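You operate a simulated robot arm through the tools that you are given. There is no shell and no other tool. Be economical: measure what you need, move in short steps, check, and stop when the job is done.

Carry out the task below with a simulated two-armed robot. There is one attempt and no reset: what you move stays moved.

TASK
Wipe the dirt off the red racket, then stand both white shuttles on it.
Fine: use the orange rag and put it back. Set down upright: white shuttle. What is to be rubbed or washed off counts as gone when no trace of it is left.

Only the result counts: the job must be done as asked and must still hold three seconds after the hand-in. Knocking over, shifting, dropping, spilling or breaking anything else fails it.

THE ROBOT
Two 7-joint arms with three-finger grippers on one trunk, on a base that drives. Base frame: it is fixed to the floor where the robot stands at the start and does not move with it; the origin is under the middle of the robot, x ahead of it, y to its left, z up. Units: mm, rad, N and s.
The left shoulder is at the start at [46, 154, 996], the right one opposite. With the tool pointing down near the work surface each hand reaches from about 240 to 640 mm from the robot's upright axis, wherever it stands, measured 20 degrees to its own side. Places, roughly: orange rag (11x5x4 cm) [500, 0, 800]. Payload 2.69 kg a hand.
Tool frame (each hand has its own): the origin (TCP) lies between the finger pads and is the grasp point; the fingertips stand 29 mm ahead of it; z points along the fingers, y is the line along which they close. The gripper opens to 120 mm. The gripper's body begins 78 mm behind the TCP.
Orientation is told as [roll, pitch, yaw] about the base's x, y, z axes, in that order, counted from this pose: with the fingers straight down and closing along the base's y, the tool's x points along the base's -x, its y along +y and its z along -z.

THE INTERFACE
- The arms move only by the tool jog_arm. It takes "left_motion", "right_motion" or both (then of equal length, played together; a hand with none holds still); each is a list of rows, each an object (a shift or turn left out is 0, a gripper value left out holds the last) with "rot": the turn, a rotation vector about the tool's x, y, z in rad, a list of three; "travel": the shift along the tool's x, y, z in mm, a list of three; "claw": the finger opening in mm, from 0 to 120. In form: [{"rot": [ax, ay, az], "travel": [tx, ty, tz], "claw": claw}, ...]. A call has 1 to 8 rows; each row is the pose to reach, as a shift and turn from the pose commanded when the call began, along the tool's axes at that moment. Each row takes 0.2 s and may step no farther than 50 mm and 0.15 rad from the row before; otherwise, or with a gripper value out of range, the whole call is refused. Where a pose cannot be reached the arm comes as near as it can. A force on the tool above 40 N (or 10 N above the force at the start of the call, whichever is more), or a blocked arm, ends the call early, and 0.2 s more pass. The fingers move at their own pace and stop on an object; they squeeze with about 41 N. The grip force told is the motor's: it shows also when the fingers shut on nothing. Time passes only in rows, and 0.2 s behind the last, so rows that repeat a pose let the fingers close. It gives the time, the measured TCP pose, the force on the tool (base axes), the opening and the grip force at its end, in the units of the frame above (readings bear some noise), with the torque about the TCP (base axes, N m) and any sound that the robot's microphone picked up.
- Cameras (640 x 400 px; columns grow to the right, rows downward): "scene" is now at [159.7, -6.3, 1155.9]; the picture's right is [-0.07, -1.00, 0.00], its down [-0.43, 0.03, -0.90] and it looks along [0.90, -0.07, -0.43] (base axes); focal length 214 px, centre (320, 200). "left" rides on the left gripper at [63, 0, -104] in its tool frame; the picture's right is [0.00, 1.00, 0.00], its down [-0.83, 0.00, -0.56] and it looks along [-0.56, 0.00, 0.83] (tool axes); focal length 275 px, centre (320, 200). "right" rides on the right gripper at [63, 0, -104] in its tool frame; the picture's right is [0.00, 1.00, 0.00], its down [-0.83, 0.00, -0.56] and it looks along [-0.56, 0.00, 0.83] (tool axes); focal length 275 px, centre (320, 200). There is no depth. A picture from a camera that has moved, and an enlarged one, comes with that camera's place and axes in the base frame and with its lens.
- grab_frame(camera): a new picture of that camera. It takes no simulated time.
- move_column(by): slides the trunk up (or, below 0, down) by that many mm; the arms and the scene camera ride with it, the base frame stays. It gives what a move gives, with no picture.
- roll_base(legs): drives the robot by 1 to 6 legs, each [ahead, left, turn to the left] in mm, mm and rad, along the robot's own axes; the way and the turn of a leg run together, so that a leg with both is an arc; at most 1500 mm and 3.142 rad a leg. The arms and the cameras ride along, it lands a little off, and it stops where it bumps. It gives what a move gives.
- aim_head(pan, tilt): turns the head with the scene camera to pan (to the left, within 1.396 rad either way) and tilt (down, from -0.506 to 1.204), counted from straight ahead of the robot. It gives what a move gives.
- close_up(camera, box): a new picture of the part [left, top, right, bottom] of that camera's present view, enlarged. It takes no simulated time.
- hand_in(): hands the job in; it is judged then, once.

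Go step by step. Nothing tells you exact positions but the pictures and the camera data: compare them with the known pose of the tool, close in by small moves and look again before you grip or let go. The budget is 120 turns and 100 pictures, counting those below and the enlarged ones. Unless the task says otherwise, let go and move clear before handing in, and close with one line.

The tools are called after "Request:" by a JSON object that holds its "api" and its "payload". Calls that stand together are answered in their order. jog_arm: Moves the arms, as the interface text tells. Its arguments: {"type":"object","properties":{"left_motion":{"type":"array","items":{"type":"object","properties":{"rot":{"type":"array","items":{"type":"number"}},"travel":{"type":"array","items":{"type":"number"}},"claw":{"type":"number"}}}},"right_motion":{"type":"array","items":{"type":"object","properties":{"rot":{"type":"array","items":{"type":"number"}},"travel":{"type":"array","items":{"type":"number"}},"claw":{"type":"number"}}}}},"required":[]} The other tools are called the same way: move_column (by) slides the trunk up or down; roll_base (legs) drives the base; aim_head (pan, tilt) turns the head that bears the scene camera; grab_frame (camera) takes a picture; close_up (camera, box) takes an enlarged picture of a part of a camera's view; hand_in () hands the job in.

At the start:

```text
time: 0.0
left_ee_pos: [371.3, 163.1, 1113.2]
left_tcp_rot: [0.001, 0.001, 0.0]
left_contact_force: [-0.1, 0.4, -0.5]
left_ft_torque: [0.0, 0.03, -0.03]
left_opening: 119.8
left_gripper_force: 0.1
right_ee_pos: [315.5, -135.4, 1084.1]
right_tcp_rot: [0.001, 0.0, -0.002]
right_contact_force: [-0.1, 0.8, 0.1]
right_ft_torque: [-0.02, -0.01, -0.02]
right_opening: 120.1
right_gripper_force: 0.1
trunk travel left (down, up): [-365.0, 73.0]
robot x, y, heading: [-4.7, 0.6, -0.001]
head pan, tilt: [-0.073, 0.442]
```

scene: 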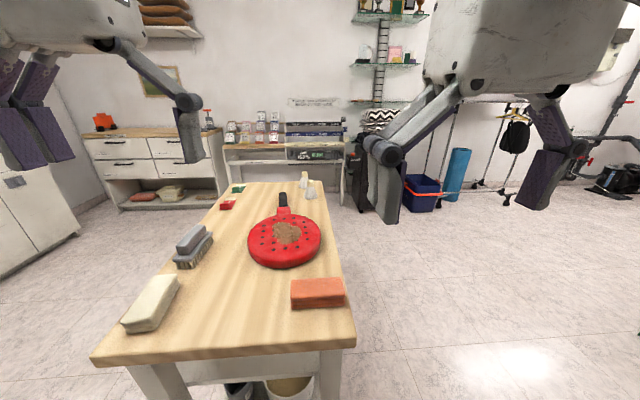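
right: 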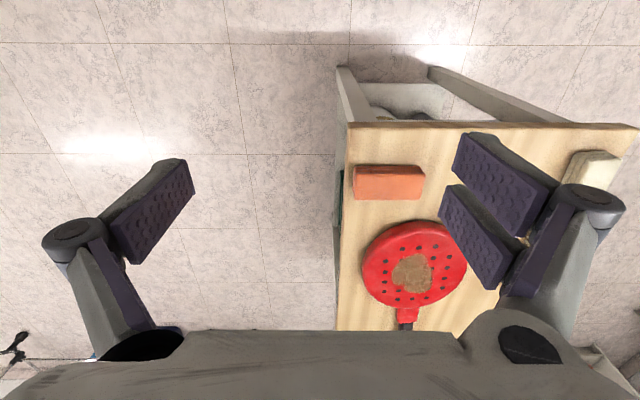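
left: 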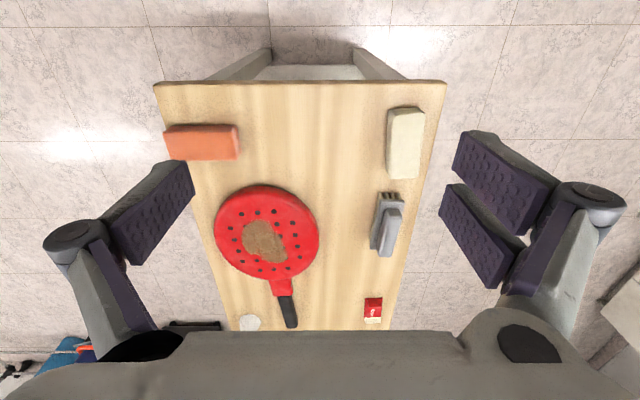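

I see the table ahead, with the orange rag near its front edge, the red racket with a brown patch behind it, and white objects at the far end. I'll enlarge the views to place them.

Request:
{"api": "close_up", "payload": {"camera": "scene", "box": [200, 160, 360, 260]}}

Request:
{"api": "close_up", "payload": {"camera": "scene", "box": [80, 220, 380, 400]}}

Request:
{"api": "close_up", "payload": {"camera": "left", "box": [140, 70, 460, 340]}}

```text
4.00 times, centred on (280, 210) of scene
camera zoom: at [159.7, -6.3, 1155.9], right [-0.07, -1.0, 0.0], down [-0.43, 0.03, -0.9], along [0.9, -0.07, -0.43], focal length 858 px, centre (480, 160)
```

zoom: 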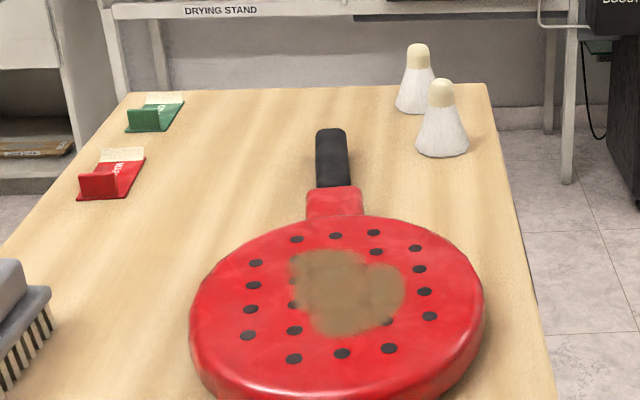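

```text
2.13 times, centred on (230, 310) of scene
camera zoom: at [159.7, -6.3, 1155.9], right [-0.07, -1.0, 0.0], down [-0.43, 0.03, -0.9], along [0.9, -0.07, -0.43], focal length 458 px, centre (512, -35)
```

zoom: 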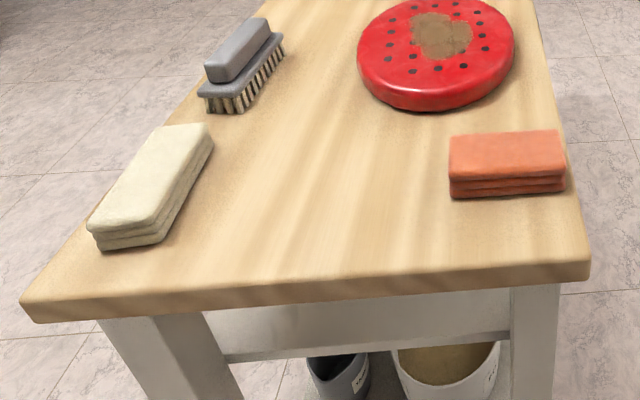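

```text
1.48 times, centred on (300, 205) of left
camera zoom: at [309.4, 164.1, 1218.6], right [0.0, 1.0, 0.0], down [0.83, 0.0, 0.56], along [0.56, 0.0, -0.83], focal length 408 px, centre (350, 193)
```

zoom: 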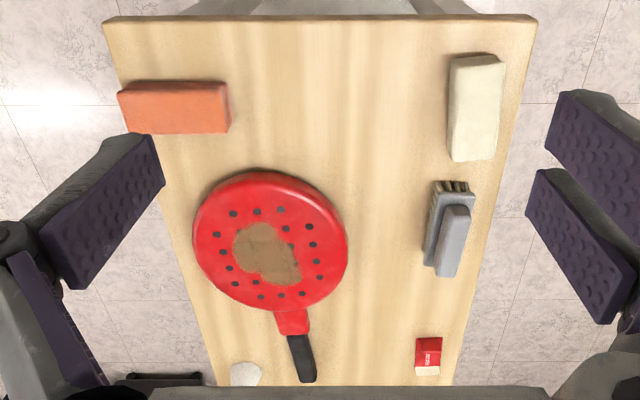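

The table spans roughly x 386–1010, y −88–348. Standing at its right side and facing it should put the rag, racket and shuttles all in reach, so I'll drive there.

Request:
{"api": "roll_base", "payload": {"legs": [[-150, 0, 0], [0, -510, 0], [855, 0, 0], [0, 0, 1.571]]}}

Request:
{"api": "aim_head", "payload": {"pan": 0, "tilt": 0.7}}

Request:
{"api": "grab_frame", "payload": {"camera": "scene"}}

```text
time: 13.4
left_ee_pos: [542.7, -143.5, 1114.3]
left_tcp_rot: [0.0, -0.001, 1.561]
left_contact_force: [0.1, 0.6, 1.0]
left_ft_torque: [-0.03, 0.02, -0.02]
left_opening: 120.0
left_gripper_force: 0.2
right_ee_pos: [841.2, -203.5, 1084.7]
right_tcp_rot: [-0.001, 0.0, 1.56]
right_contact_force: [-0.3, -0.5, 0.2]
right_ft_torque: [0.02, -0.02, 0.01]
right_opening: 119.7
right_gripper_force: 0.1
trunk travel left (down, up): [-365.0, 73.0]
robot x, y, heading: [702.8, -516.2, 1.558]
head pan, tilt: [-0.073, 0.442]
```

```text
time: 14.1
left_ee_pos: [542.4, -143.9, 1113.8]
left_tcp_rot: [-0.001, -0.002, 1.561]
left_contact_force: [1.1, 0.3, -0.3]
left_ft_torque: [0.0, 0.03, 0.05]
left_opening: 119.7
left_gripper_force: 0.2
right_ee_pos: [840.9, -202.9, 1083.4]
right_tcp_rot: [0.0, 0.002, 1.561]
right_contact_force: [0.9, -0.1, 1.0]
right_ft_torque: [0.01, 0.01, 0.02]
right_opening: 120.2
right_gripper_force: 0.0
trunk travel left (down, up): [-365.0, 73.0]
robot x, y, heading: [701.1, -519.4, 1.561]
head pan, tilt: [0.0, 0.7]
```

```text
93 pictures are left
camera scene: at [701.6, -362.4, 1133.0], right [1.0, -0.01, 0.0], down [-0.01, -0.64, -0.77], along [0.01, 0.77, -0.64], focal length 214 px, centre (320, 200)
```

scene: 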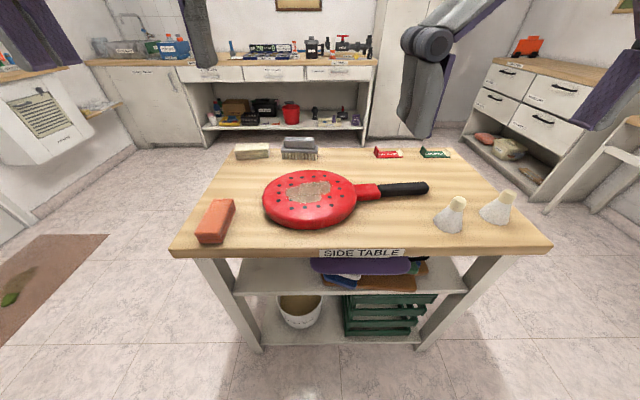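

The side view is clear: rag on the left, racket in the middle, shuttles on the right, corks up. I'll bring the left hand over the rag and look.

Request:
{"api": "jog_arm", "payload": {"left_motion": [{"travel": [-24, 14, 33]}, {"travel": [-48, 28, 66]}, {"travel": [-72, 42, 99]}, {"travel": [-96, 56, 132]}, {"travel": [-119, 69, 164]}]}}

Request:
{"api": "grab_frame", "payload": {"camera": "left"}}

Request:
{"api": "grab_frame", "payload": {"camera": "right"}}

Request:
{"api": "close_up", "payload": {"camera": "scene", "box": [170, 130, 370, 255]}}

Request:
{"api": "close_up", "payload": {"camera": "scene", "box": [370, 130, 570, 255]}}

```text
time: 15.3
left_ee_pos: [473.8, -24.1, 950.9]
left_tcp_rot: [0.001, -0.002, 1.56]
left_contact_force: [0.1, -0.4, -0.1]
left_ft_torque: [0.0, -0.02, 0.0]
left_opening: 120.2
left_gripper_force: 0.0
right_ee_pos: [840.5, -201.5, 1083.8]
right_tcp_rot: [0.0, 0.0, 1.56]
right_contact_force: [0.4, 0.0, -0.2]
right_ft_torque: [0.02, -0.02, 0.02]
right_opening: 120.4
right_gripper_force: 0.0
trunk travel left (down, up): [-365.0, 73.0]
robot x, y, heading: [703.7, -515.4, 1.563]
head pan, tilt: [0.0, 0.7]
```

```text
92 pictures are left
camera left: at [473.3, -86.3, 1054.6], right [-1.0, 0.01, 0.0], down [0.01, 0.83, 0.56], along [0.01, 0.56, -0.83], focal length 275 px, centre (320, 200)
```

left: 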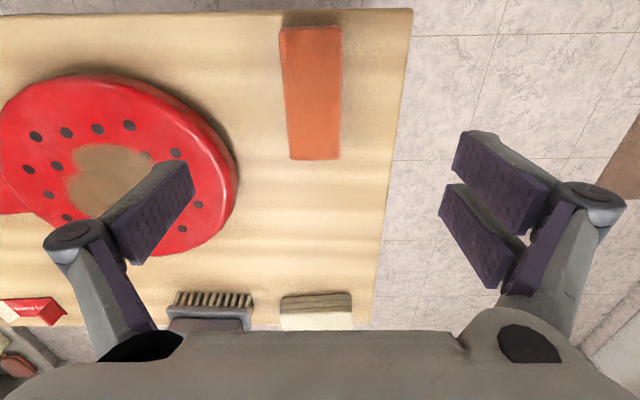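

```text
91 pictures are left
camera right: at [839.2, -265.8, 1188.6], right [-1.0, 0.01, 0.0], down [0.01, 0.83, 0.56], along [0.0, 0.56, -0.83], focal length 275 px, centre (320, 200)
```

right: 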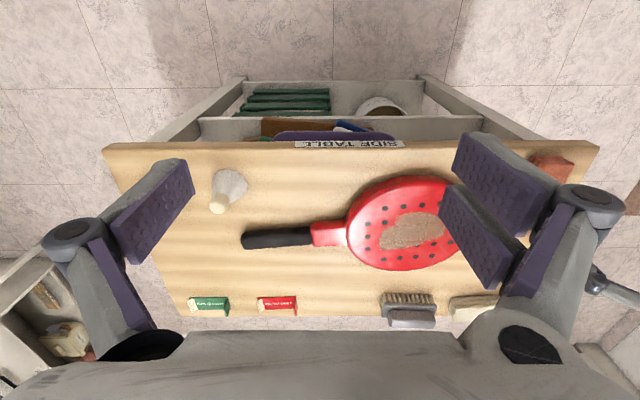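

```text
3.20 times, centred on (270, 192) of scene
camera zoom: at [701.5, -361.8, 1132.8], right [1.0, -0.01, 0.0], down [-0.01, -0.64, -0.76], along [0.01, 0.76, -0.64], focal length 686 px, centre (480, 224)
```

zoom: 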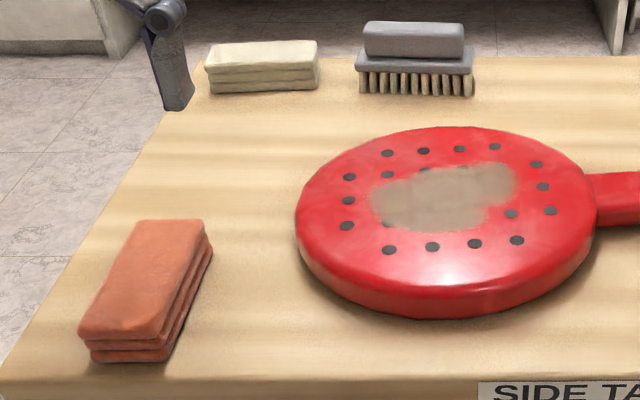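

```text
3.20 times, centred on (470, 192) of scene
camera zoom: at [701.5, -361.8, 1132.8], right [1.0, -0.01, 0.0], down [-0.01, -0.64, -0.76], along [0.01, 0.76, -0.64], focal length 686 px, centre (-160, 224)
```

zoom: 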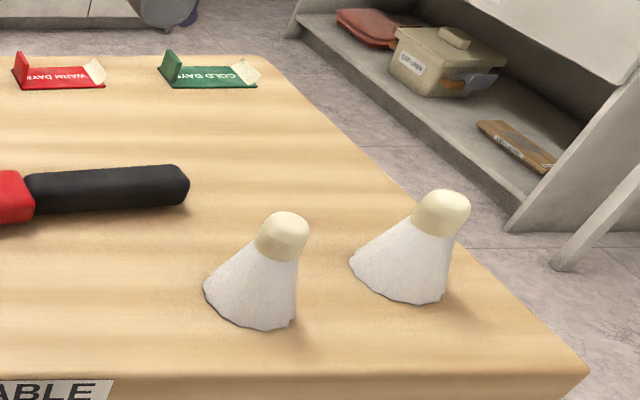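

From the left camera the rag is centred near (480, −23) with its top near z 806 and long side along y. I'll lower over it, stop just above and check.

Request:
{"api": "jog_arm", "payload": {"left_motion": [{"travel": [0, -6, 40], "claw": 90}, {"travel": [0, -6, 80]}, {"travel": [0, -6, 100]}]}}

Request:
{"api": "grab_frame", "payload": {"camera": "left"}}

Request:
{"api": "close_up", "payload": {"camera": "scene", "box": [170, 130, 370, 255]}}

```text
time: 16.1
left_ee_pos: [481.2, -25.4, 851.2]
left_tcp_rot: [0.0, -0.002, 1.563]
left_contact_force: [0.6, 0.5, 0.5]
left_ft_torque: [0.0, -0.02, 0.01]
left_opening: 89.8
left_gripper_force: 0.0
right_ee_pos: [841.3, -203.6, 1084.1]
right_tcp_rot: [0.001, -0.001, 1.56]
right_contact_force: [0.3, -0.7, 0.5]
right_ft_torque: [-0.01, 0.02, -0.01]
right_opening: 119.9
right_gripper_force: 0.0
trunk travel left (down, up): [-365.0, 73.0]
robot x, y, heading: [702.8, -519.6, 1.558]
head pan, tilt: [0.0, 0.7]
```

```text
88 pictures are left
camera left: at [480.7, -87.2, 954.9], right [-1.0, 0.01, 0.0], down [0.01, 0.83, 0.56], along [0.01, 0.56, -0.83], focal length 275 px, centre (320, 200)
```

left: 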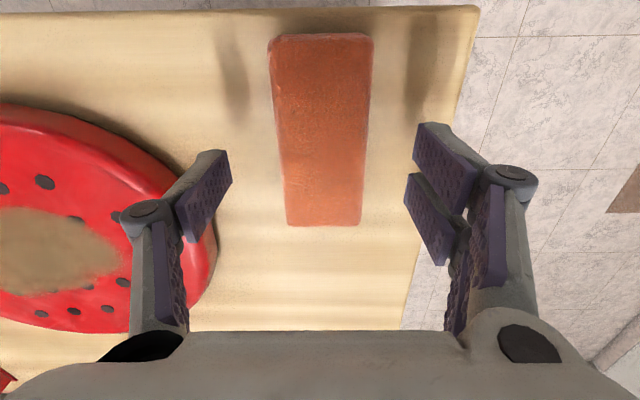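

```text
3.20 times, centred on (270, 192) of scene
camera zoom: at [701.6, -362.3, 1132.9], right [1.0, -0.01, 0.0], down [-0.01, -0.64, -0.76], along [0.01, 0.76, -0.64], focal length 686 px, centre (480, 224)
```

zoom: 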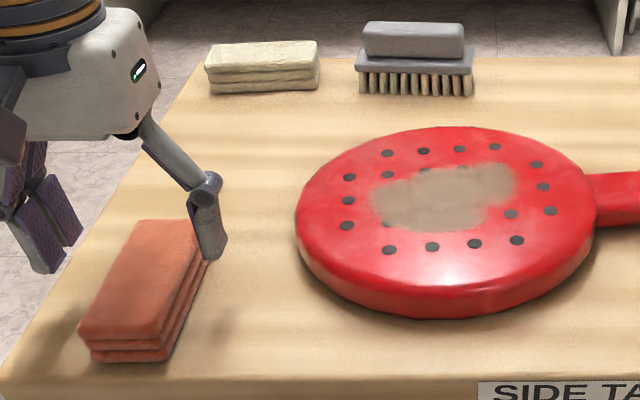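

The rag sits centred between the fingers. Lower to grip height and close.

Request:
{"api": "jog_arm", "payload": {"left_motion": [{"travel": [-2, 0, 20]}, {"travel": [-2, 0, 38]}, {"travel": [-2, 0, 38], "claw": 40}, {"travel": [-2, 0, 38], "claw": 30}, {"travel": [-2, 0, 38], "claw": 30}]}}

Request:
{"api": "grab_frame", "payload": {"camera": "left"}}

Request:
{"api": "close_up", "payload": {"camera": "scene", "box": [170, 130, 370, 255]}}

```text
time: 17.3
left_ee_pos: [480.9, -22.0, 812.9]
left_tcp_rot: [-0.001, 0.0, 1.56]
left_contact_force: [-0.1, -0.5, 0.0]
left_ft_torque: [0.04, 0.04, 0.02]
left_opening: 48.7
left_gripper_force: 41.5
right_ee_pos: [841.2, -202.8, 1083.1]
right_tcp_rot: [-0.002, 0.0, 1.562]
right_contact_force: [0.3, -0.4, 0.0]
right_ft_torque: [0.03, -0.03, -0.03]
right_opening: 120.0
right_gripper_force: 0.1
trunk travel left (down, up): [-365.0, 73.0]
robot x, y, heading: [703.1, -517.9, 1.561]
head pan, tilt: [0.0, 0.7]
```

```text
86 pictures are left
camera left: at [480.7, -84.8, 916.9], right [-1.0, 0.01, 0.0], down [0.01, 0.83, 0.56], along [0.01, 0.56, -0.83], focal length 275 px, centre (320, 200)
```

left: 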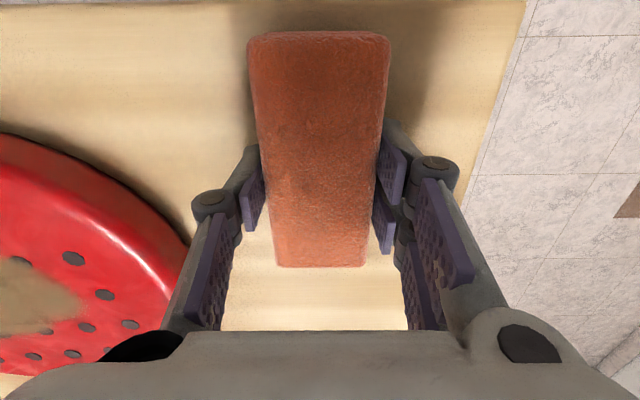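

```text
3.20 times, centred on (270, 192) of scene
camera zoom: at [701.7, -362.5, 1133.0], right [1.0, -0.01, 0.0], down [-0.01, -0.64, -0.77], along [0.01, 0.76, -0.64], focal length 686 px, centre (480, 224)
```

zoom: 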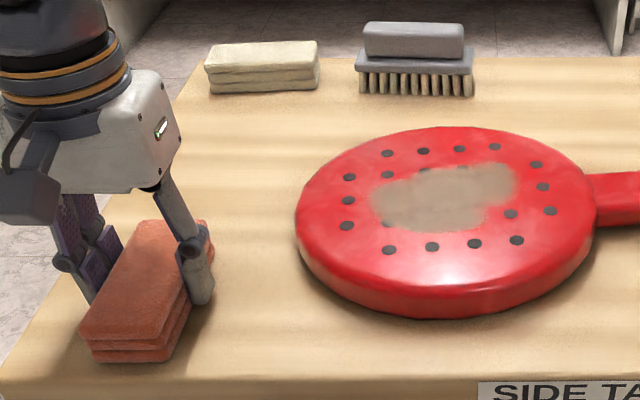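

The rag is gripped (home: TCP 480.9, −22.0, 812.9). I'll lift it straight up and measure the racket with the right hand's camera.

Request:
{"api": "jog_arm", "payload": {"left_motion": [{"travel": [0, 0, -25]}, {"travel": [0, 0, -50]}, {"travel": [0, 0, -80]}]}}

Request:
{"api": "close_up", "payload": {"camera": "right", "box": [230, 130, 550, 330]}}

Request:
{"api": "grab_frame", "payload": {"camera": "left"}}

```text
time: 18.1
left_ee_pos: [480.8, -23.4, 892.7]
left_tcp_rot: [0.001, 0.0, 1.561]
left_contact_force: [0.8, 0.7, -0.3]
left_ft_torque: [0.01, 0.04, 0.03]
left_opening: 48.9
left_gripper_force: 41.0
right_ee_pos: [840.9, -203.7, 1084.1]
right_tcp_rot: [-0.001, 0.0, 1.559]
right_contact_force: [0.2, 0.3, -0.6]
right_ft_torque: [0.0, 0.03, -0.01]
right_opening: 120.0
right_gripper_force: 0.1
trunk travel left (down, up): [-365.0, 73.0]
robot x, y, heading: [700.6, -518.9, 1.558]
head pan, tilt: [0.0, 0.7]
```

```text
2.00 times, centred on (390, 230) of right
camera zoom: at [839.4, -266.7, 1188.8], right [-1.0, 0.01, 0.0], down [0.01, 0.83, 0.56], along [0.0, 0.56, -0.83], focal length 551 px, centre (180, 140)
```

zoom: 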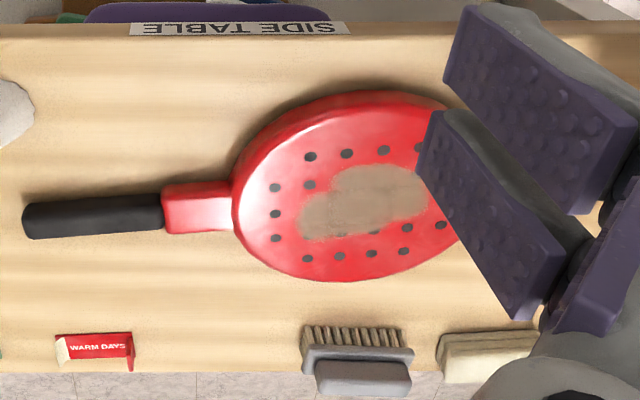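

```text
83 pictures are left
camera left: at [481.2, -85.3, 997.4], right [-1.0, 0.01, 0.0], down [0.01, 0.83, 0.56], along [0.01, 0.56, -0.83], focal length 275 px, centre (320, 200)
```

left: 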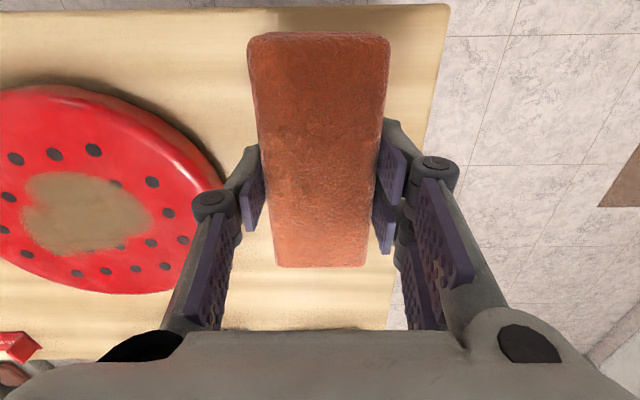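

Triangulating three views: dirt spans about x 622–735, y 12–102, racket top near z 810. I'll carry the rag over the left edge of the dirt, then lower slowly until I feel contact.

Request:
{"api": "jog_arm", "payload": {"left_motion": [{"travel": [-27, -41, 0]}, {"travel": [-54, -82, 0]}, {"travel": [-80, -122, 0]}, {"travel": [-81, -122, 12]}, {"travel": [-81, -122, 20]}, {"travel": [-81, -122, 24]}]}}

Request:
{"api": "close_up", "payload": {"camera": "scene", "box": [210, 130, 410, 255]}}

Request:
{"api": "grab_frame", "payload": {"camera": "left"}}

```text
time: 19.5
left_ee_pos: [603.7, 57.3, 868.4]
left_tcp_rot: [0.0, 0.0, 1.56]
left_contact_force: [0.0, -0.2, -0.5]
left_ft_torque: [0.02, -0.02, -0.01]
left_opening: 48.8
left_gripper_force: 41.4
right_ee_pos: [841.0, -202.4, 1083.1]
right_tcp_rot: [0.0, 0.001, 1.56]
right_contact_force: [0.3, 0.0, -0.4]
right_ft_torque: [-0.01, -0.02, -0.03]
right_opening: 119.7
right_gripper_force: 0.0
trunk travel left (down, up): [-365.0, 73.0]
robot x, y, heading: [697.5, -518.0, 1.564]
head pan, tilt: [0.0, 0.7]
```

```text
3.20 times, centred on (310, 192) of scene
camera zoom: at [701.6, -362.4, 1133.0], right [1.0, -0.01, 0.0], down [-0.01, -0.64, -0.76], along [0.01, 0.76, -0.64], focal length 686 px, centre (352, 224)
```

zoom: 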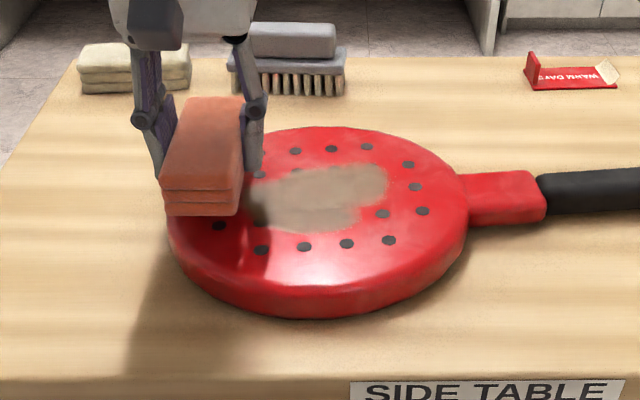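

```text
81 pictures are left
camera left: at [603.4, -4.9, 972.4], right [-1.0, 0.01, 0.0], down [0.01, 0.83, 0.56], along [0.01, 0.56, -0.83], focal length 275 px, centre (320, 200)
```

left: 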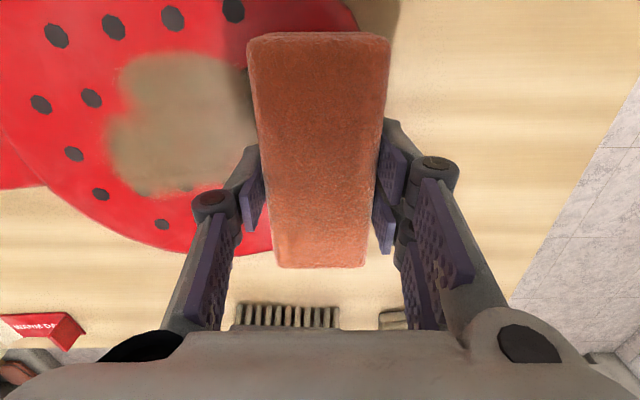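

Not touching yet. I'll lower in small steps until the force shows.

Request:
{"api": "jog_arm", "payload": {"left_motion": [{"travel": [0, -8, 3]}, {"travel": [0, -8, 6]}, {"travel": [0, -8, 8]}, {"travel": [0, -8, 10]}, {"travel": [0, -8, 11]}]}}

```text
time: 20.7
left_ee_pos: [611.9, 57.5, 857.9]
left_tcp_rot: [0.001, 0.001, 1.56]
left_contact_force: [-0.1, 0.7, -0.6]
left_ft_torque: [-0.03, -0.01, -0.01]
left_opening: 48.5
left_gripper_force: 41.5
right_ee_pos: [840.7, -203.0, 1083.9]
right_tcp_rot: [0.0, 0.001, 1.56]
right_contact_force: [0.5, 0.0, -0.2]
right_ft_torque: [0.01, -0.01, -0.01]
right_opening: 120.3
right_gripper_force: 0.0
trunk travel left (down, up): [-365.0, 73.0]
robot x, y, heading: [700.6, -513.5, 1.56]
head pan, tilt: [0.0, 0.7]
```

Request:
{"api": "jog_arm", "payload": {"left_motion": [{"travel": [0, 0, 2]}, {"travel": [0, 0, 4]}, {"travel": [0, 0, 5]}, {"travel": [0, 0, 6]}]}}

Request:
{"api": "close_up", "payload": {"camera": "scene", "box": [230, 150, 350, 225]}}

```text
time: 21.7
left_ee_pos: [611.0, 57.7, 851.1]
left_tcp_rot: [-0.001, -0.001, 1.561]
left_contact_force: [0.0, 0.1, -1.4]
left_ft_torque: [-0.01, -0.03, -0.01]
left_opening: 48.6
left_gripper_force: 41.3
right_ee_pos: [840.8, -204.0, 1084.7]
right_tcp_rot: [0.001, 0.0, 1.56]
right_contact_force: [0.0, -0.4, -0.7]
right_ft_torque: [0.0, 0.01, -0.01]
right_opening: 120.1
right_gripper_force: 0.0
trunk travel left (down, up): [-365.0, 73.0]
robot x, y, heading: [701.3, -517.7, 1.557]
head pan, tilt: [0.0, 0.7]
```

```text
5.33 times, centred on (290, 188) of scene
camera zoom: at [701.6, -362.3, 1132.9], right [1.0, -0.01, 0.0], down [-0.01, -0.64, -0.76], along [0.01, 0.76, -0.64], focal length 1144 px, centre (480, 267)
```

zoom: 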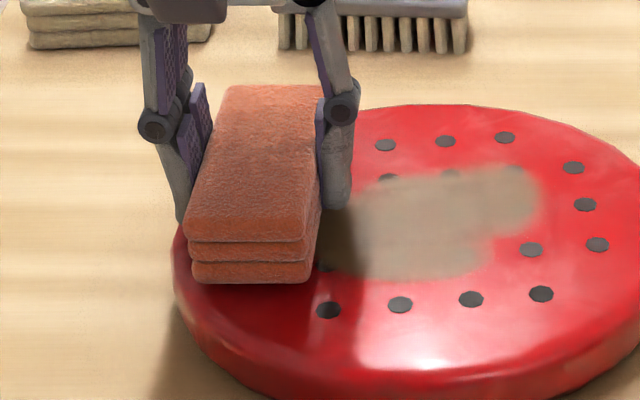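

Close but no contact force yet; a little further down.

Request:
{"api": "jog_arm", "payload": {"left_motion": [{"travel": [0, 0, 2]}, {"travel": [0, 0, 3]}, {"travel": [0, 0, 4]}, {"travel": [0, 0, 5]}]}}

```text
time: 22.7
left_ee_pos: [610.5, 57.8, 846.5]
left_tcp_rot: [-0.002, 0.0, 1.561]
left_contact_force: [0.3, -0.5, -0.3]
left_ft_torque: [0.0, 0.03, 0.01]
left_opening: 48.7
left_gripper_force: 40.8
right_ee_pos: [841.6, -203.3, 1083.2]
right_tcp_rot: [0.0, 0.002, 1.559]
right_contact_force: [0.3, 0.3, -0.2]
right_ft_torque: [-0.02, 0.02, 0.01]
right_opening: 120.1
right_gripper_force: 0.0
trunk travel left (down, up): [-365.0, 73.0]
robot x, y, heading: [699.3, -517.1, 1.561]
head pan, tilt: [0.0, 0.7]
```

Request:
{"api": "jog_arm", "payload": {"left_motion": [{"travel": [0, 0, 1]}, {"travel": [0, 0, 2]}, {"travel": [0, 0, 3]}, {"travel": [0, 0, 4]}, {"travel": [0, 0, 5]}]}}

Request:
{"api": "close_up", "payload": {"camera": "scene", "box": [230, 150, 350, 225]}}

```text
time: 23.9
left_ee_pos: [610.9, 57.2, 846.0]
left_tcp_rot: [0.001, -0.009, 1.562]
left_contact_force: [-3.0, 3.8, 37.2]
left_ft_torque: [-0.6, 0.07, -0.01]
left_opening: 48.7
left_gripper_force: 40.3
right_ee_pos: [840.3, -205.1, 1085.6]
right_tcp_rot: [0.001, -0.002, 1.562]
right_contact_force: [0.1, -0.1, 0.1]
right_ft_torque: [0.0, 0.01, -0.01]
right_opening: 120.1
right_gripper_force: 0.2
trunk travel left (down, up): [-365.0, 73.0]
robot x, y, heading: [704.3, -516.0, 1.56]
head pan, tilt: [0.0, 0.7]
```

```text
5.33 times, centred on (290, 188) of scene
camera zoom: at [701.8, -364.7, 1133.7], right [1.0, -0.01, 0.0], down [-0.01, -0.64, -0.77], along [0.01, 0.77, -0.64], focal length 1144 px, centre (480, 267)
```

zoom: 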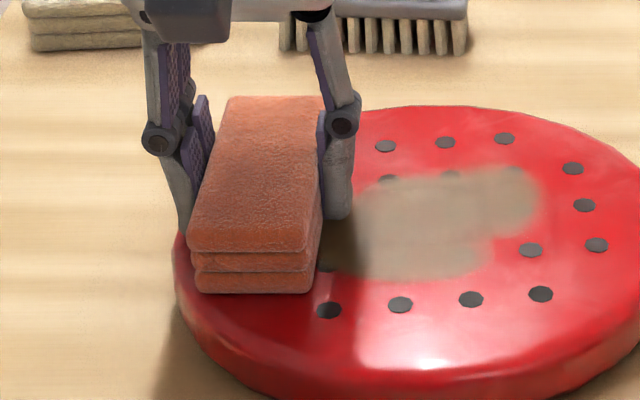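

Contact at about z 846 (≈37 N at 4–5 mm of press). I'll ease to a light press and sweep along +x over the dirt.

Request:
{"api": "jog_arm", "payload": {"left_motion": [{"travel": [0, 0, -3]}, {"travel": [0, -15, -3]}, {"travel": [0, -30, -3]}, {"travel": [0, -45, -3]}]}}

Request:
{"api": "close_up", "payload": {"camera": "scene", "box": [210, 130, 410, 255]}}

```text
time: 24.9
left_ee_pos: [656.8, 56.9, 846.1]
left_tcp_rot: [-0.001, -0.003, 1.562]
left_contact_force: [-8.2, 1.3, 24.2]
left_ft_torque: [0.34, 0.4, 0.03]
left_opening: 48.6
left_gripper_force: 40.6
right_ee_pos: [840.4, -205.8, 1085.0]
right_tcp_rot: [-0.001, -0.003, 1.561]
right_contact_force: [0.2, 0.0, -0.2]
right_ft_torque: [-0.02, 0.01, -0.02]
right_opening: 120.2
right_gripper_force: 0.1
trunk travel left (down, up): [-365.0, 73.0]
robot x, y, heading: [703.6, -518.0, 1.56]
head pan, tilt: [0.0, 0.7]
```

```text
3.20 times, centred on (310, 192) of scene
camera zoom: at [701.0, -364.0, 1133.2], right [1.0, -0.01, 0.0], down [-0.01, -0.64, -0.77], along [0.01, 0.77, -0.64], focal length 686 px, centre (352, 224)
```

zoom: 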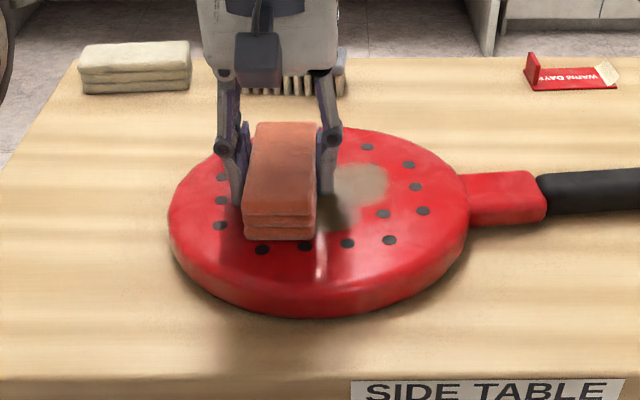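

The dirt is coming off and the racket holds still. Continue to the far end and back.

Request:
{"api": "jog_arm", "payload": {"left_motion": [{"travel": [0, -15, -1]}, {"travel": [0, -30, -1]}, {"travel": [0, -45, -1]}, {"travel": [0, -60, -1]}, {"travel": [0, -75, -1]}, {"travel": [0, -90, -1]}, {"travel": [0, -100, -1]}]}}

Request:
{"api": "jog_arm", "payload": {"left_motion": [{"travel": [-8, 0, 0]}, {"travel": [-8, 20, 0]}, {"travel": [-8, 40, 0]}, {"travel": [-8, 60, 0]}, {"travel": [-8, 80, 0]}, {"travel": [-8, 100, 0]}, {"travel": [-8, 120, 0]}, {"travel": [-8, 140, 0]}]}}

Request:
{"api": "close_up", "payload": {"camera": "scene", "box": [210, 130, 410, 255]}}

Request:
{"api": "grab_frame", "payload": {"camera": "left"}}

```text
time: 26.5
left_ee_pos: [730.5, 29.5, 845.9]
left_tcp_rot: [0.0, -0.005, 1.564]
left_contact_force: [-11.7, 4.2, 26.9]
left_ft_torque: [0.29, 0.54, 0.03]
left_opening: 48.8
left_gripper_force: 40.6
left hand out of reach, approached as far as the arm can: row 2, 3, 4, 5, 6, 7
right_ee_pos: [840.4, -205.4, 1084.6]
right_tcp_rot: [-0.002, -0.001, 1.559]
right_contact_force: [0.1, -0.1, -0.3]
right_ft_torque: [-0.02, 0.0, 0.01]
right_opening: 119.8
right_gripper_force: 0.0
trunk travel left (down, up): [-365.0, 73.0]
robot x, y, heading: [701.7, -519.5, 1.555]
head pan, tilt: [0.0, 0.7]
```

```text
time: 28.3
left_ee_pos: [594.5, 37.9, 846.2]
left_tcp_rot: [0.0, -0.005, 1.56]
left_contact_force: [6.9, 1.2, 19.3]
left_ft_torque: [0.07, -0.3, 0.06]
left_opening: 48.8
left_gripper_force: 41.8
left hand out of reach, approached as far as the arm can: row 1
right_ee_pos: [842.0, -204.6, 1083.2]
right_tcp_rot: [-0.001, -0.002, 1.56]
right_contact_force: [0.0, 0.6, -0.3]
right_ft_torque: [-0.01, -0.01, 0.02]
right_opening: 120.0
right_gripper_force: 0.1
trunk travel left (down, up): [-365.0, 73.0]
robot x, y, heading: [698.7, -520.8, 1.555]
head pan, tilt: [0.0, 0.7]
```

```text
3.20 times, centred on (310, 192) of scene
camera zoom: at [702.3, -363.7, 1133.2], right [1.0, -0.01, 0.0], down [-0.01, -0.64, -0.77], along [0.01, 0.77, -0.64], focal length 686 px, centre (352, 224)
```

zoom: 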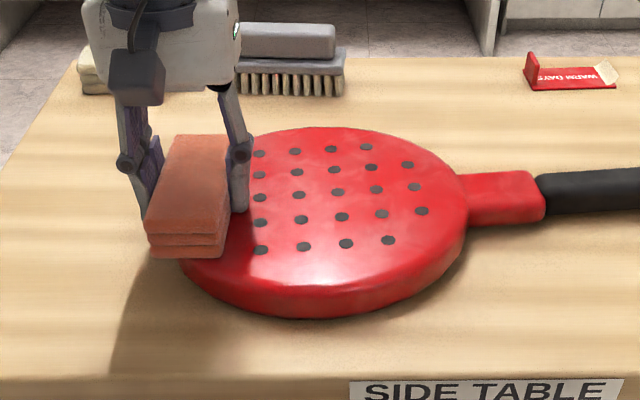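

```text
76 pictures are left
camera left: at [593.8, -24.8, 949.8], right [-1.0, 0.01, 0.0], down [0.01, 0.83, 0.56], along [0.01, 0.56, -0.83], focal length 275 px, centre (320, 200)
```

left: 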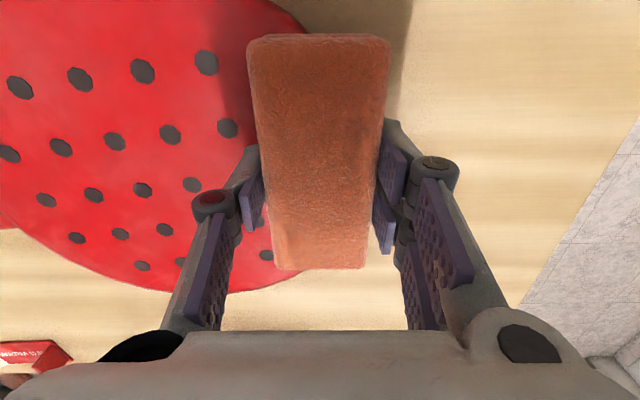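

It looks clean. I'll lift clear and look closely for faint traces.

Request:
{"api": "jog_arm", "payload": {"left_motion": [{"travel": [0, 0, -20]}, {"travel": [0, 20, -45]}, {"travel": [0, 60, -50]}]}}

Request:
{"api": "close_up", "payload": {"camera": "scene", "box": [250, 155, 370, 230]}}

Request:
{"api": "close_up", "payload": {"camera": "right", "box": [330, 160, 490, 290]}}

Request:
{"api": "grab_frame", "payload": {"camera": "left"}}

```text
time: 29.1
left_ee_pos: [533.6, 39.2, 894.2]
left_tcp_rot: [0.001, 0.001, 1.562]
left_contact_force: [0.0, -0.5, -0.3]
left_ft_torque: [0.0, -0.01, 0.01]
left_opening: 48.8
left_gripper_force: 41.1
right_ee_pos: [840.6, -202.3, 1083.3]
right_tcp_rot: [-0.001, 0.001, 1.56]
right_contact_force: [0.2, 0.2, -0.9]
right_ft_torque: [-0.03, -0.03, -0.01]
right_opening: 119.8
right_gripper_force: 0.1
trunk travel left (down, up): [-365.0, 73.0]
robot x, y, heading: [699.5, -520.1, 1.555]
head pan, tilt: [0.0, 0.7]
```

```text
5.33 times, centred on (310, 192) of scene
camera zoom: at [701.1, -362.3, 1132.9], right [1.0, -0.01, 0.0], down [-0.01, -0.64, -0.76], along [0.01, 0.76, -0.64], focal length 1144 px, centre (373, 240)
```

zoom: 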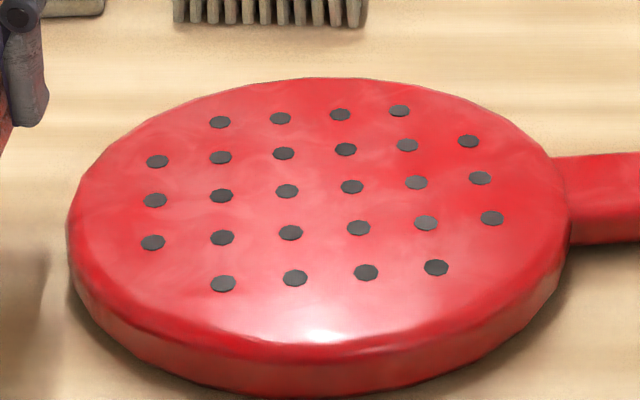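

```text
3.08 times, centred on (410, 225) of right
camera zoom: at [838.7, -266.3, 1188.7], right [-1.0, 0.01, 0.0], down [0.0, 0.83, 0.56], along [0.0, 0.56, -0.83], focal length 847 px, centre (43, 123)
```

zoom: 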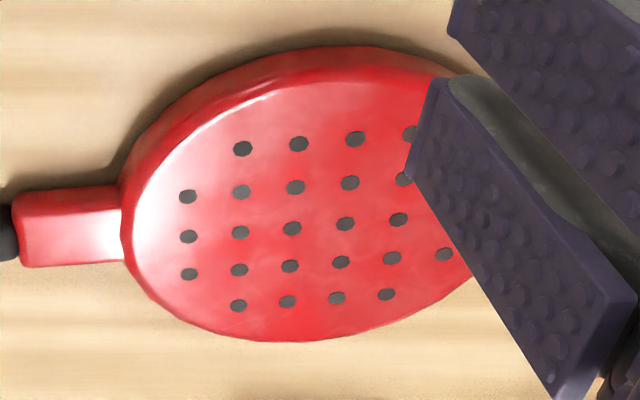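

```text
73 pictures are left
camera left: at [532.4, -22.3, 998.6], right [-1.0, 0.01, 0.0], down [0.01, 0.83, 0.56], along [0.01, 0.56, -0.83], focal length 275 px, centre (320, 200)
```

left: 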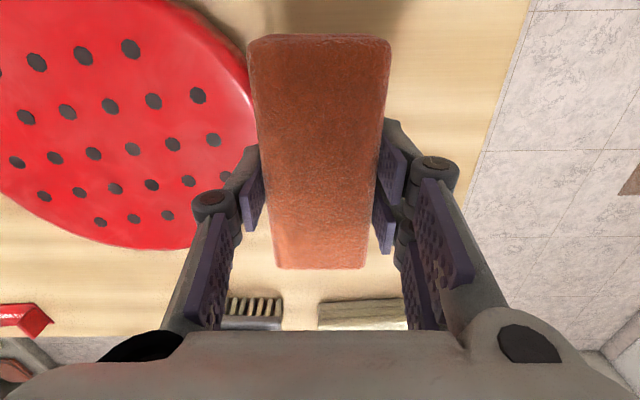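

No visible dirt, but the far part of the stroke drifted toward the near side because of reach. I'll roll 40 mm closer and do a second pass further back to be sure.

Request:
{"api": "roll_base", "payload": {"legs": [[40, 0, 0]]}}

```text
time: 30.0
left_ee_pos: [534.1, 81.1, 895.1]
left_tcp_rot: [0.001, 0.001, 1.562]
left_contact_force: [-0.2, 0.5, -0.6]
left_ft_torque: [-0.07, 0.02, 0.0]
left_opening: 48.8
left_gripper_force: 40.9
right_ee_pos: [841.2, -162.8, 1083.7]
right_tcp_rot: [-0.001, 0.001, 1.561]
right_contact_force: [-0.1, 0.6, 0.5]
right_ft_torque: [-0.09, 0.03, -0.02]
right_opening: 120.2
right_gripper_force: 0.1
trunk travel left (down, up): [-365.0, 73.0]
robot x, y, heading: [702.3, -476.8, 1.555]
head pan, tilt: [0.0, 0.7]
```

Request:
{"api": "jog_arm", "payload": {"left_motion": [{"travel": [4, -35, 0]}, {"travel": [8, -71, 0]}, {"travel": [8, -71, 35]}, {"travel": [8, -71, 46]}, {"travel": [8, -71, 49]}, {"travel": [8, -71, 51]}]}}

Request:
{"api": "jog_arm", "payload": {"left_motion": [{"travel": [0, -20, 0]}, {"travel": [0, -40, 0]}, {"travel": [0, -60, 0]}, {"travel": [0, -80, 0]}, {"travel": [0, -100, 0]}, {"travel": [0, -120, 0]}, {"travel": [0, -140, 0]}]}}

Request:
{"api": "jog_arm", "payload": {"left_motion": [{"travel": [18, 0, 0]}, {"travel": [18, 20, 0]}, {"travel": [18, 40, 0]}, {"travel": [18, 60, 0]}, {"travel": [18, 80, 0]}, {"travel": [18, 100, 0]}, {"travel": [18, 120, 0]}, {"travel": [18, 140, 0]}]}}

```text
time: 31.4
left_ee_pos: [605.9, 71.4, 845.9]
left_tcp_rot: [-0.002, -0.004, 1.563]
left_contact_force: [-0.3, -1.7, 11.6]
left_ft_torque: [-0.26, 0.05, 0.0]
left_opening: 48.7
left_gripper_force: 40.9
right_ee_pos: [840.5, -164.5, 1084.2]
right_tcp_rot: [0.0, 0.0, 1.56]
right_contact_force: [0.4, 0.8, 0.2]
right_ft_torque: [0.03, 0.02, 0.02]
right_opening: 120.0
right_gripper_force: 0.0
trunk travel left (down, up): [-365.0, 73.0]
robot x, y, heading: [702.4, -477.3, 1.558]
head pan, tilt: [0.0, 0.7]
```

```text
time: 32.9
left_ee_pos: [726.7, 71.1, 845.1]
left_tcp_rot: [0.004, -0.009, 1.553]
left_contact_force: [-1.0, -1.5, 10.9]
left_ft_torque: [-0.45, -0.01, 0.01]
left_opening: 48.7
left_gripper_force: 41.3
left hand out of reach, approached as far as the arm can: row 7
right_ee_pos: [842.1, -164.2, 1084.0]
right_tcp_rot: [-0.001, 0.002, 1.561]
right_contact_force: [0.6, -0.5, 0.1]
right_ft_torque: [0.01, 0.02, -0.01]
right_opening: 120.2
right_gripper_force: 0.1
trunk travel left (down, up): [-365.0, 73.0]
robot x, y, heading: [704.3, -478.0, 1.565]
head pan, tilt: [0.0, 0.7]
stopped in row 7 (left hand): the force on the tool passed its limit at 47 N (the readings are from after the stop); the commanded pose is now the measured one
```

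```text
time: 34.7
left_ee_pos: [587.9, 55.5, 845.2]
left_tcp_rot: [0.006, -0.005, 1.553]
left_contact_force: [3.8, -0.5, 12.2]
left_ft_torque: [0.08, -0.11, -0.02]
left_opening: 48.9
left_gripper_force: 40.5
right_ee_pos: [840.5, -164.1, 1084.2]
right_tcp_rot: [0.0, 0.0, 1.56]
right_contact_force: [-0.1, 0.2, 1.1]
right_ft_torque: [0.01, 0.02, 0.02]
right_opening: 119.6
right_gripper_force: 0.0
trunk travel left (down, up): [-365.0, 73.0]
robot x, y, heading: [703.3, -477.1, 1.564]
head pan, tilt: [0.0, 0.7]
```

Second pass done. Lift, then carry the rag back above its home spot.

Request:
{"api": "jog_arm", "payload": {"left_motion": [{"travel": [0, 0, -25]}, {"travel": [0, 0, -50]}, {"travel": [26, 36, -50]}, {"travel": [52, 72, -50]}, {"travel": [76, 107, -50]}, {"travel": [76, 107, -50]}]}}

Request:
{"api": "close_up", "payload": {"camera": "scene", "box": [230, 145, 390, 245]}}

Request:
{"api": "grab_frame", "payload": {"camera": "left"}}

Request:
{"api": "grab_frame", "payload": {"camera": "right"}}

```text
time: 36.1
left_ee_pos: [481.3, -16.2, 896.6]
left_tcp_rot: [0.007, -0.005, 1.552]
left_contact_force: [0.2, -0.3, -0.7]
left_ft_torque: [-0.01, 0.0, 0.0]
left_opening: 48.4
left_gripper_force: 40.5
right_ee_pos: [842.6, -164.1, 1082.4]
right_tcp_rot: [0.001, 0.002, 1.561]
right_contact_force: [-0.6, -0.3, -0.3]
right_ft_torque: [0.0, 0.03, -0.01]
right_opening: 119.9
right_gripper_force: 0.1
trunk travel left (down, up): [-365.0, 73.0]
robot x, y, heading: [700.9, -478.4, 1.559]
head pan, tilt: [0.0, 0.7]
```

```text
4.00 times, centred on (310, 195) of scene
camera zoom: at [702.8, -322.6, 1132.9], right [1.0, -0.01, 0.0], down [-0.01, -0.64, -0.76], along [0.01, 0.76, -0.64], focal length 858 px, centre (360, 220)
```

zoom: 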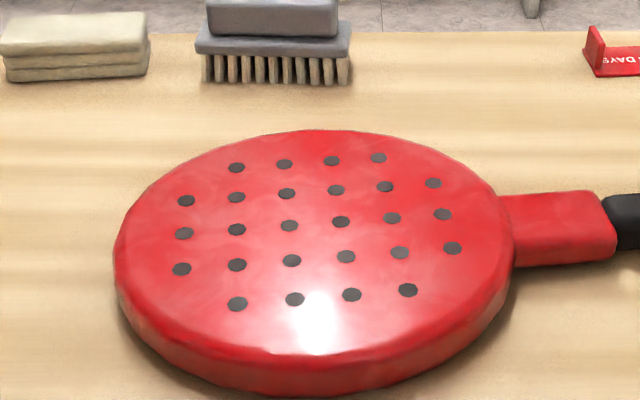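

```text
71 pictures are left
camera left: at [480.5, -79.7, 999.5], right [-1.0, 0.02, 0.01], down [0.02, 0.83, 0.56], along [0.01, 0.56, -0.83], focal length 275 px, centre (320, 200)
```

left: 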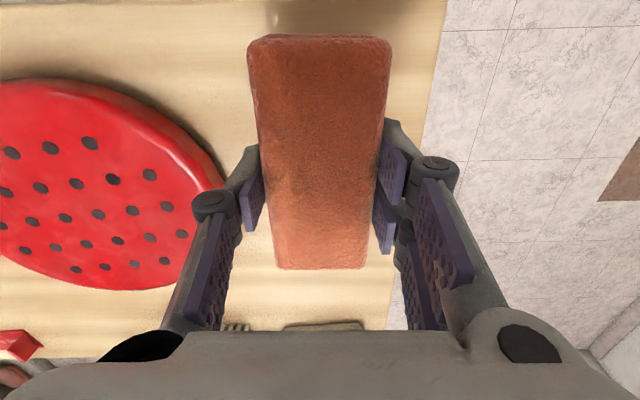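

```text
70 pictures are left
camera right: at [840.6, -226.4, 1188.5], right [-1.0, 0.01, 0.0], down [0.01, 0.83, 0.56], along [0.0, 0.56, -0.83], focal length 275 px, centre (320, 200)
```

right: 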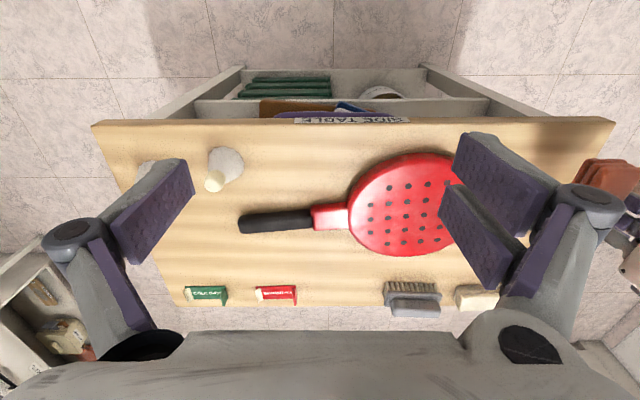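

The racket is clean and unmoved. Lower the rag back to its original spot.

Request:
{"api": "jog_arm", "payload": {"left_motion": [{"travel": [6, 0, 40], "rot": [-0.005, 0.007, -0.009]}, {"travel": [6, 0, 70], "rot": [-0.005, 0.007, -0.009]}, {"travel": [6, 0, 79], "rot": [-0.005, 0.007, -0.009]}, {"travel": [6, 0, 82], "rot": [-0.005, 0.007, -0.009]}, {"travel": [6, 0, 83], "rot": [-0.005, 0.007, -0.009]}]}}

Request:
{"api": "close_up", "payload": {"camera": "scene", "box": [150, 150, 310, 260]}}

```text
time: 37.3
left_ee_pos: [479.3, -24.0, 812.5]
left_tcp_rot: [0.011, 0.003, 1.559]
left_contact_force: [0.4, -0.6, 4.0]
left_ft_torque: [0.17, -0.13, -0.05]
left_opening: 48.6
left_gripper_force: 40.9
right_ee_pos: [841.6, -163.7, 1083.9]
right_tcp_rot: [0.0, 0.0, 1.56]
right_contact_force: [0.0, -0.6, -0.7]
right_ft_torque: [0.03, 0.04, 0.0]
right_opening: 120.0
right_gripper_force: 0.1
trunk travel left (down, up): [-365.0, 73.0]
robot x, y, heading: [703.9, -477.6, 1.561]
head pan, tilt: [0.0, 0.7]
```

```text
3.64 times, centred on (230, 205) of scene
camera zoom: at [702.3, -323.0, 1133.1], right [1.0, -0.01, 0.0], down [-0.01, -0.64, -0.77], along [0.01, 0.77, -0.64], focal length 780 px, centre (647, 182)
```

zoom: 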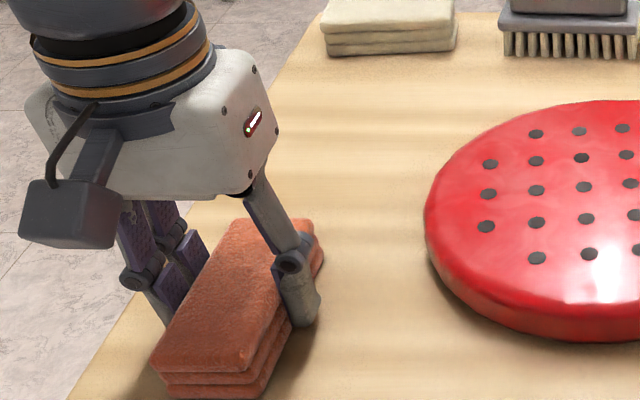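

The rag rests on the table (about 4 N). Open and retreat upward.

Request:
{"api": "jog_arm", "payload": {"left_motion": [{"claw": 60}, {"claw": 80}, {"claw": 80, "travel": [0, 0, -30]}, {"travel": [0, 0, -80]}, {"travel": [0, 0, -125]}, {"travel": [0, 0, -170]}, {"travel": [30, 0, -210]}, {"travel": [75, 20, -225]}]}}

Request:
{"api": "grab_frame", "payload": {"camera": "scene"}}

Request:
{"api": "grab_frame", "payload": {"camera": "left"}}

```text
refused: row 8 steps farther than a row can; nothing moved
```

```text
68 pictures are left
camera scene: at [702.3, -323.0, 1133.1], right [1.0, -0.01, 0.0], down [-0.01, -0.64, -0.77], along [0.01, 0.77, -0.64], focal length 214 px, centre (320, 200)
```

scene: 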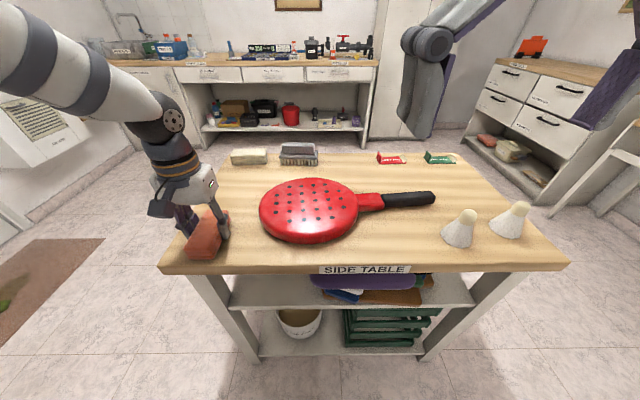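

```text
67 pictures are left
camera left: at [479.6, -85.7, 916.6], right [-1.0, 0.01, 0.01], down [0.02, 0.83, 0.55], along [0.0, 0.56, -0.83], focal length 275 px, centre (320, 200)
```

left: 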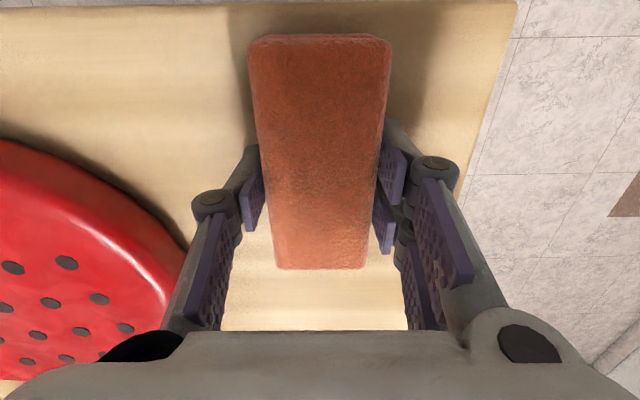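

Step was too long; redo with shorter ones.

Request:
{"api": "jog_arm", "payload": {"left_motion": [{"claw": 60}, {"claw": 80}, {"claw": 80, "travel": [0, 0, -25]}, {"travel": [0, 0, -65]}, {"travel": [0, 0, -110]}, {"travel": [0, 0, -155]}, {"travel": [30, 0, -190]}, {"travel": [70, 10, -210]}]}}

Request:
{"api": "grab_frame", "payload": {"camera": "left"}}

Request:
{"api": "close_up", "payload": {"camera": "scene", "box": [150, 140, 350, 280]}}

```text
time: 39.1
left_ee_pos: [468.5, -92.6, 1023.1]
left_tcp_rot: [0.012, 0.001, 1.562]
left_contact_force: [-0.3, 0.2, 0.1]
left_ft_torque: [0.02, -0.03, 0.01]
left_opening: 80.1
left_gripper_force: 0.1
right_ee_pos: [840.3, -163.9, 1083.9]
right_tcp_rot: [-0.001, 0.0, 1.559]
right_contact_force: [-0.5, 0.4, 0.3]
right_ft_torque: [-0.01, -0.05, 0.0]
right_opening: 120.2
right_gripper_force: 0.1
trunk travel left (down, up): [-365.0, 73.0]
robot x, y, heading: [700.9, -476.4, 1.564]
head pan, tilt: [0.0, 0.7]
```

```text
66 pictures are left
camera left: at [469.8, -155.7, 1127.1], right [-1.0, 0.01, 0.01], down [0.02, 0.83, 0.56], along [0.0, 0.56, -0.83], focal length 275 px, centre (320, 200)
```

left: 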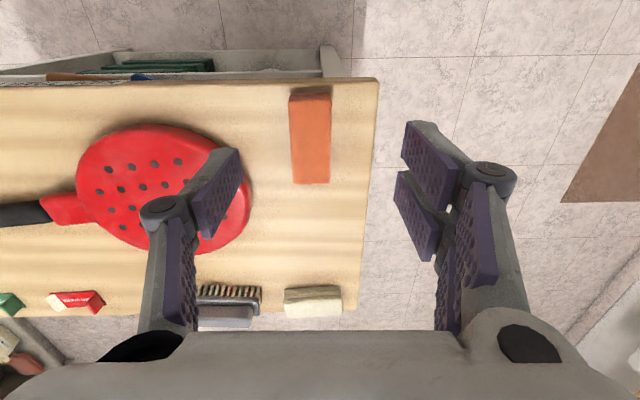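

```text
2.86 times, centred on (250, 210) of scene
camera zoom: at [701.7, -323.2, 1133.0], right [1.0, -0.01, 0.0], down [-0.01, -0.64, -0.77], along [0.01, 0.77, -0.64], focal length 613 px, centre (520, 171)
```

zoom: 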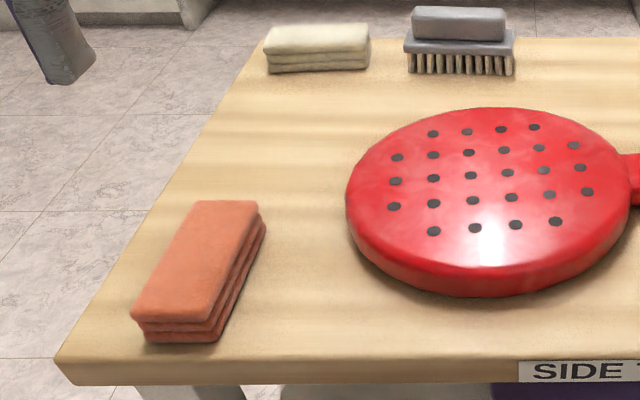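

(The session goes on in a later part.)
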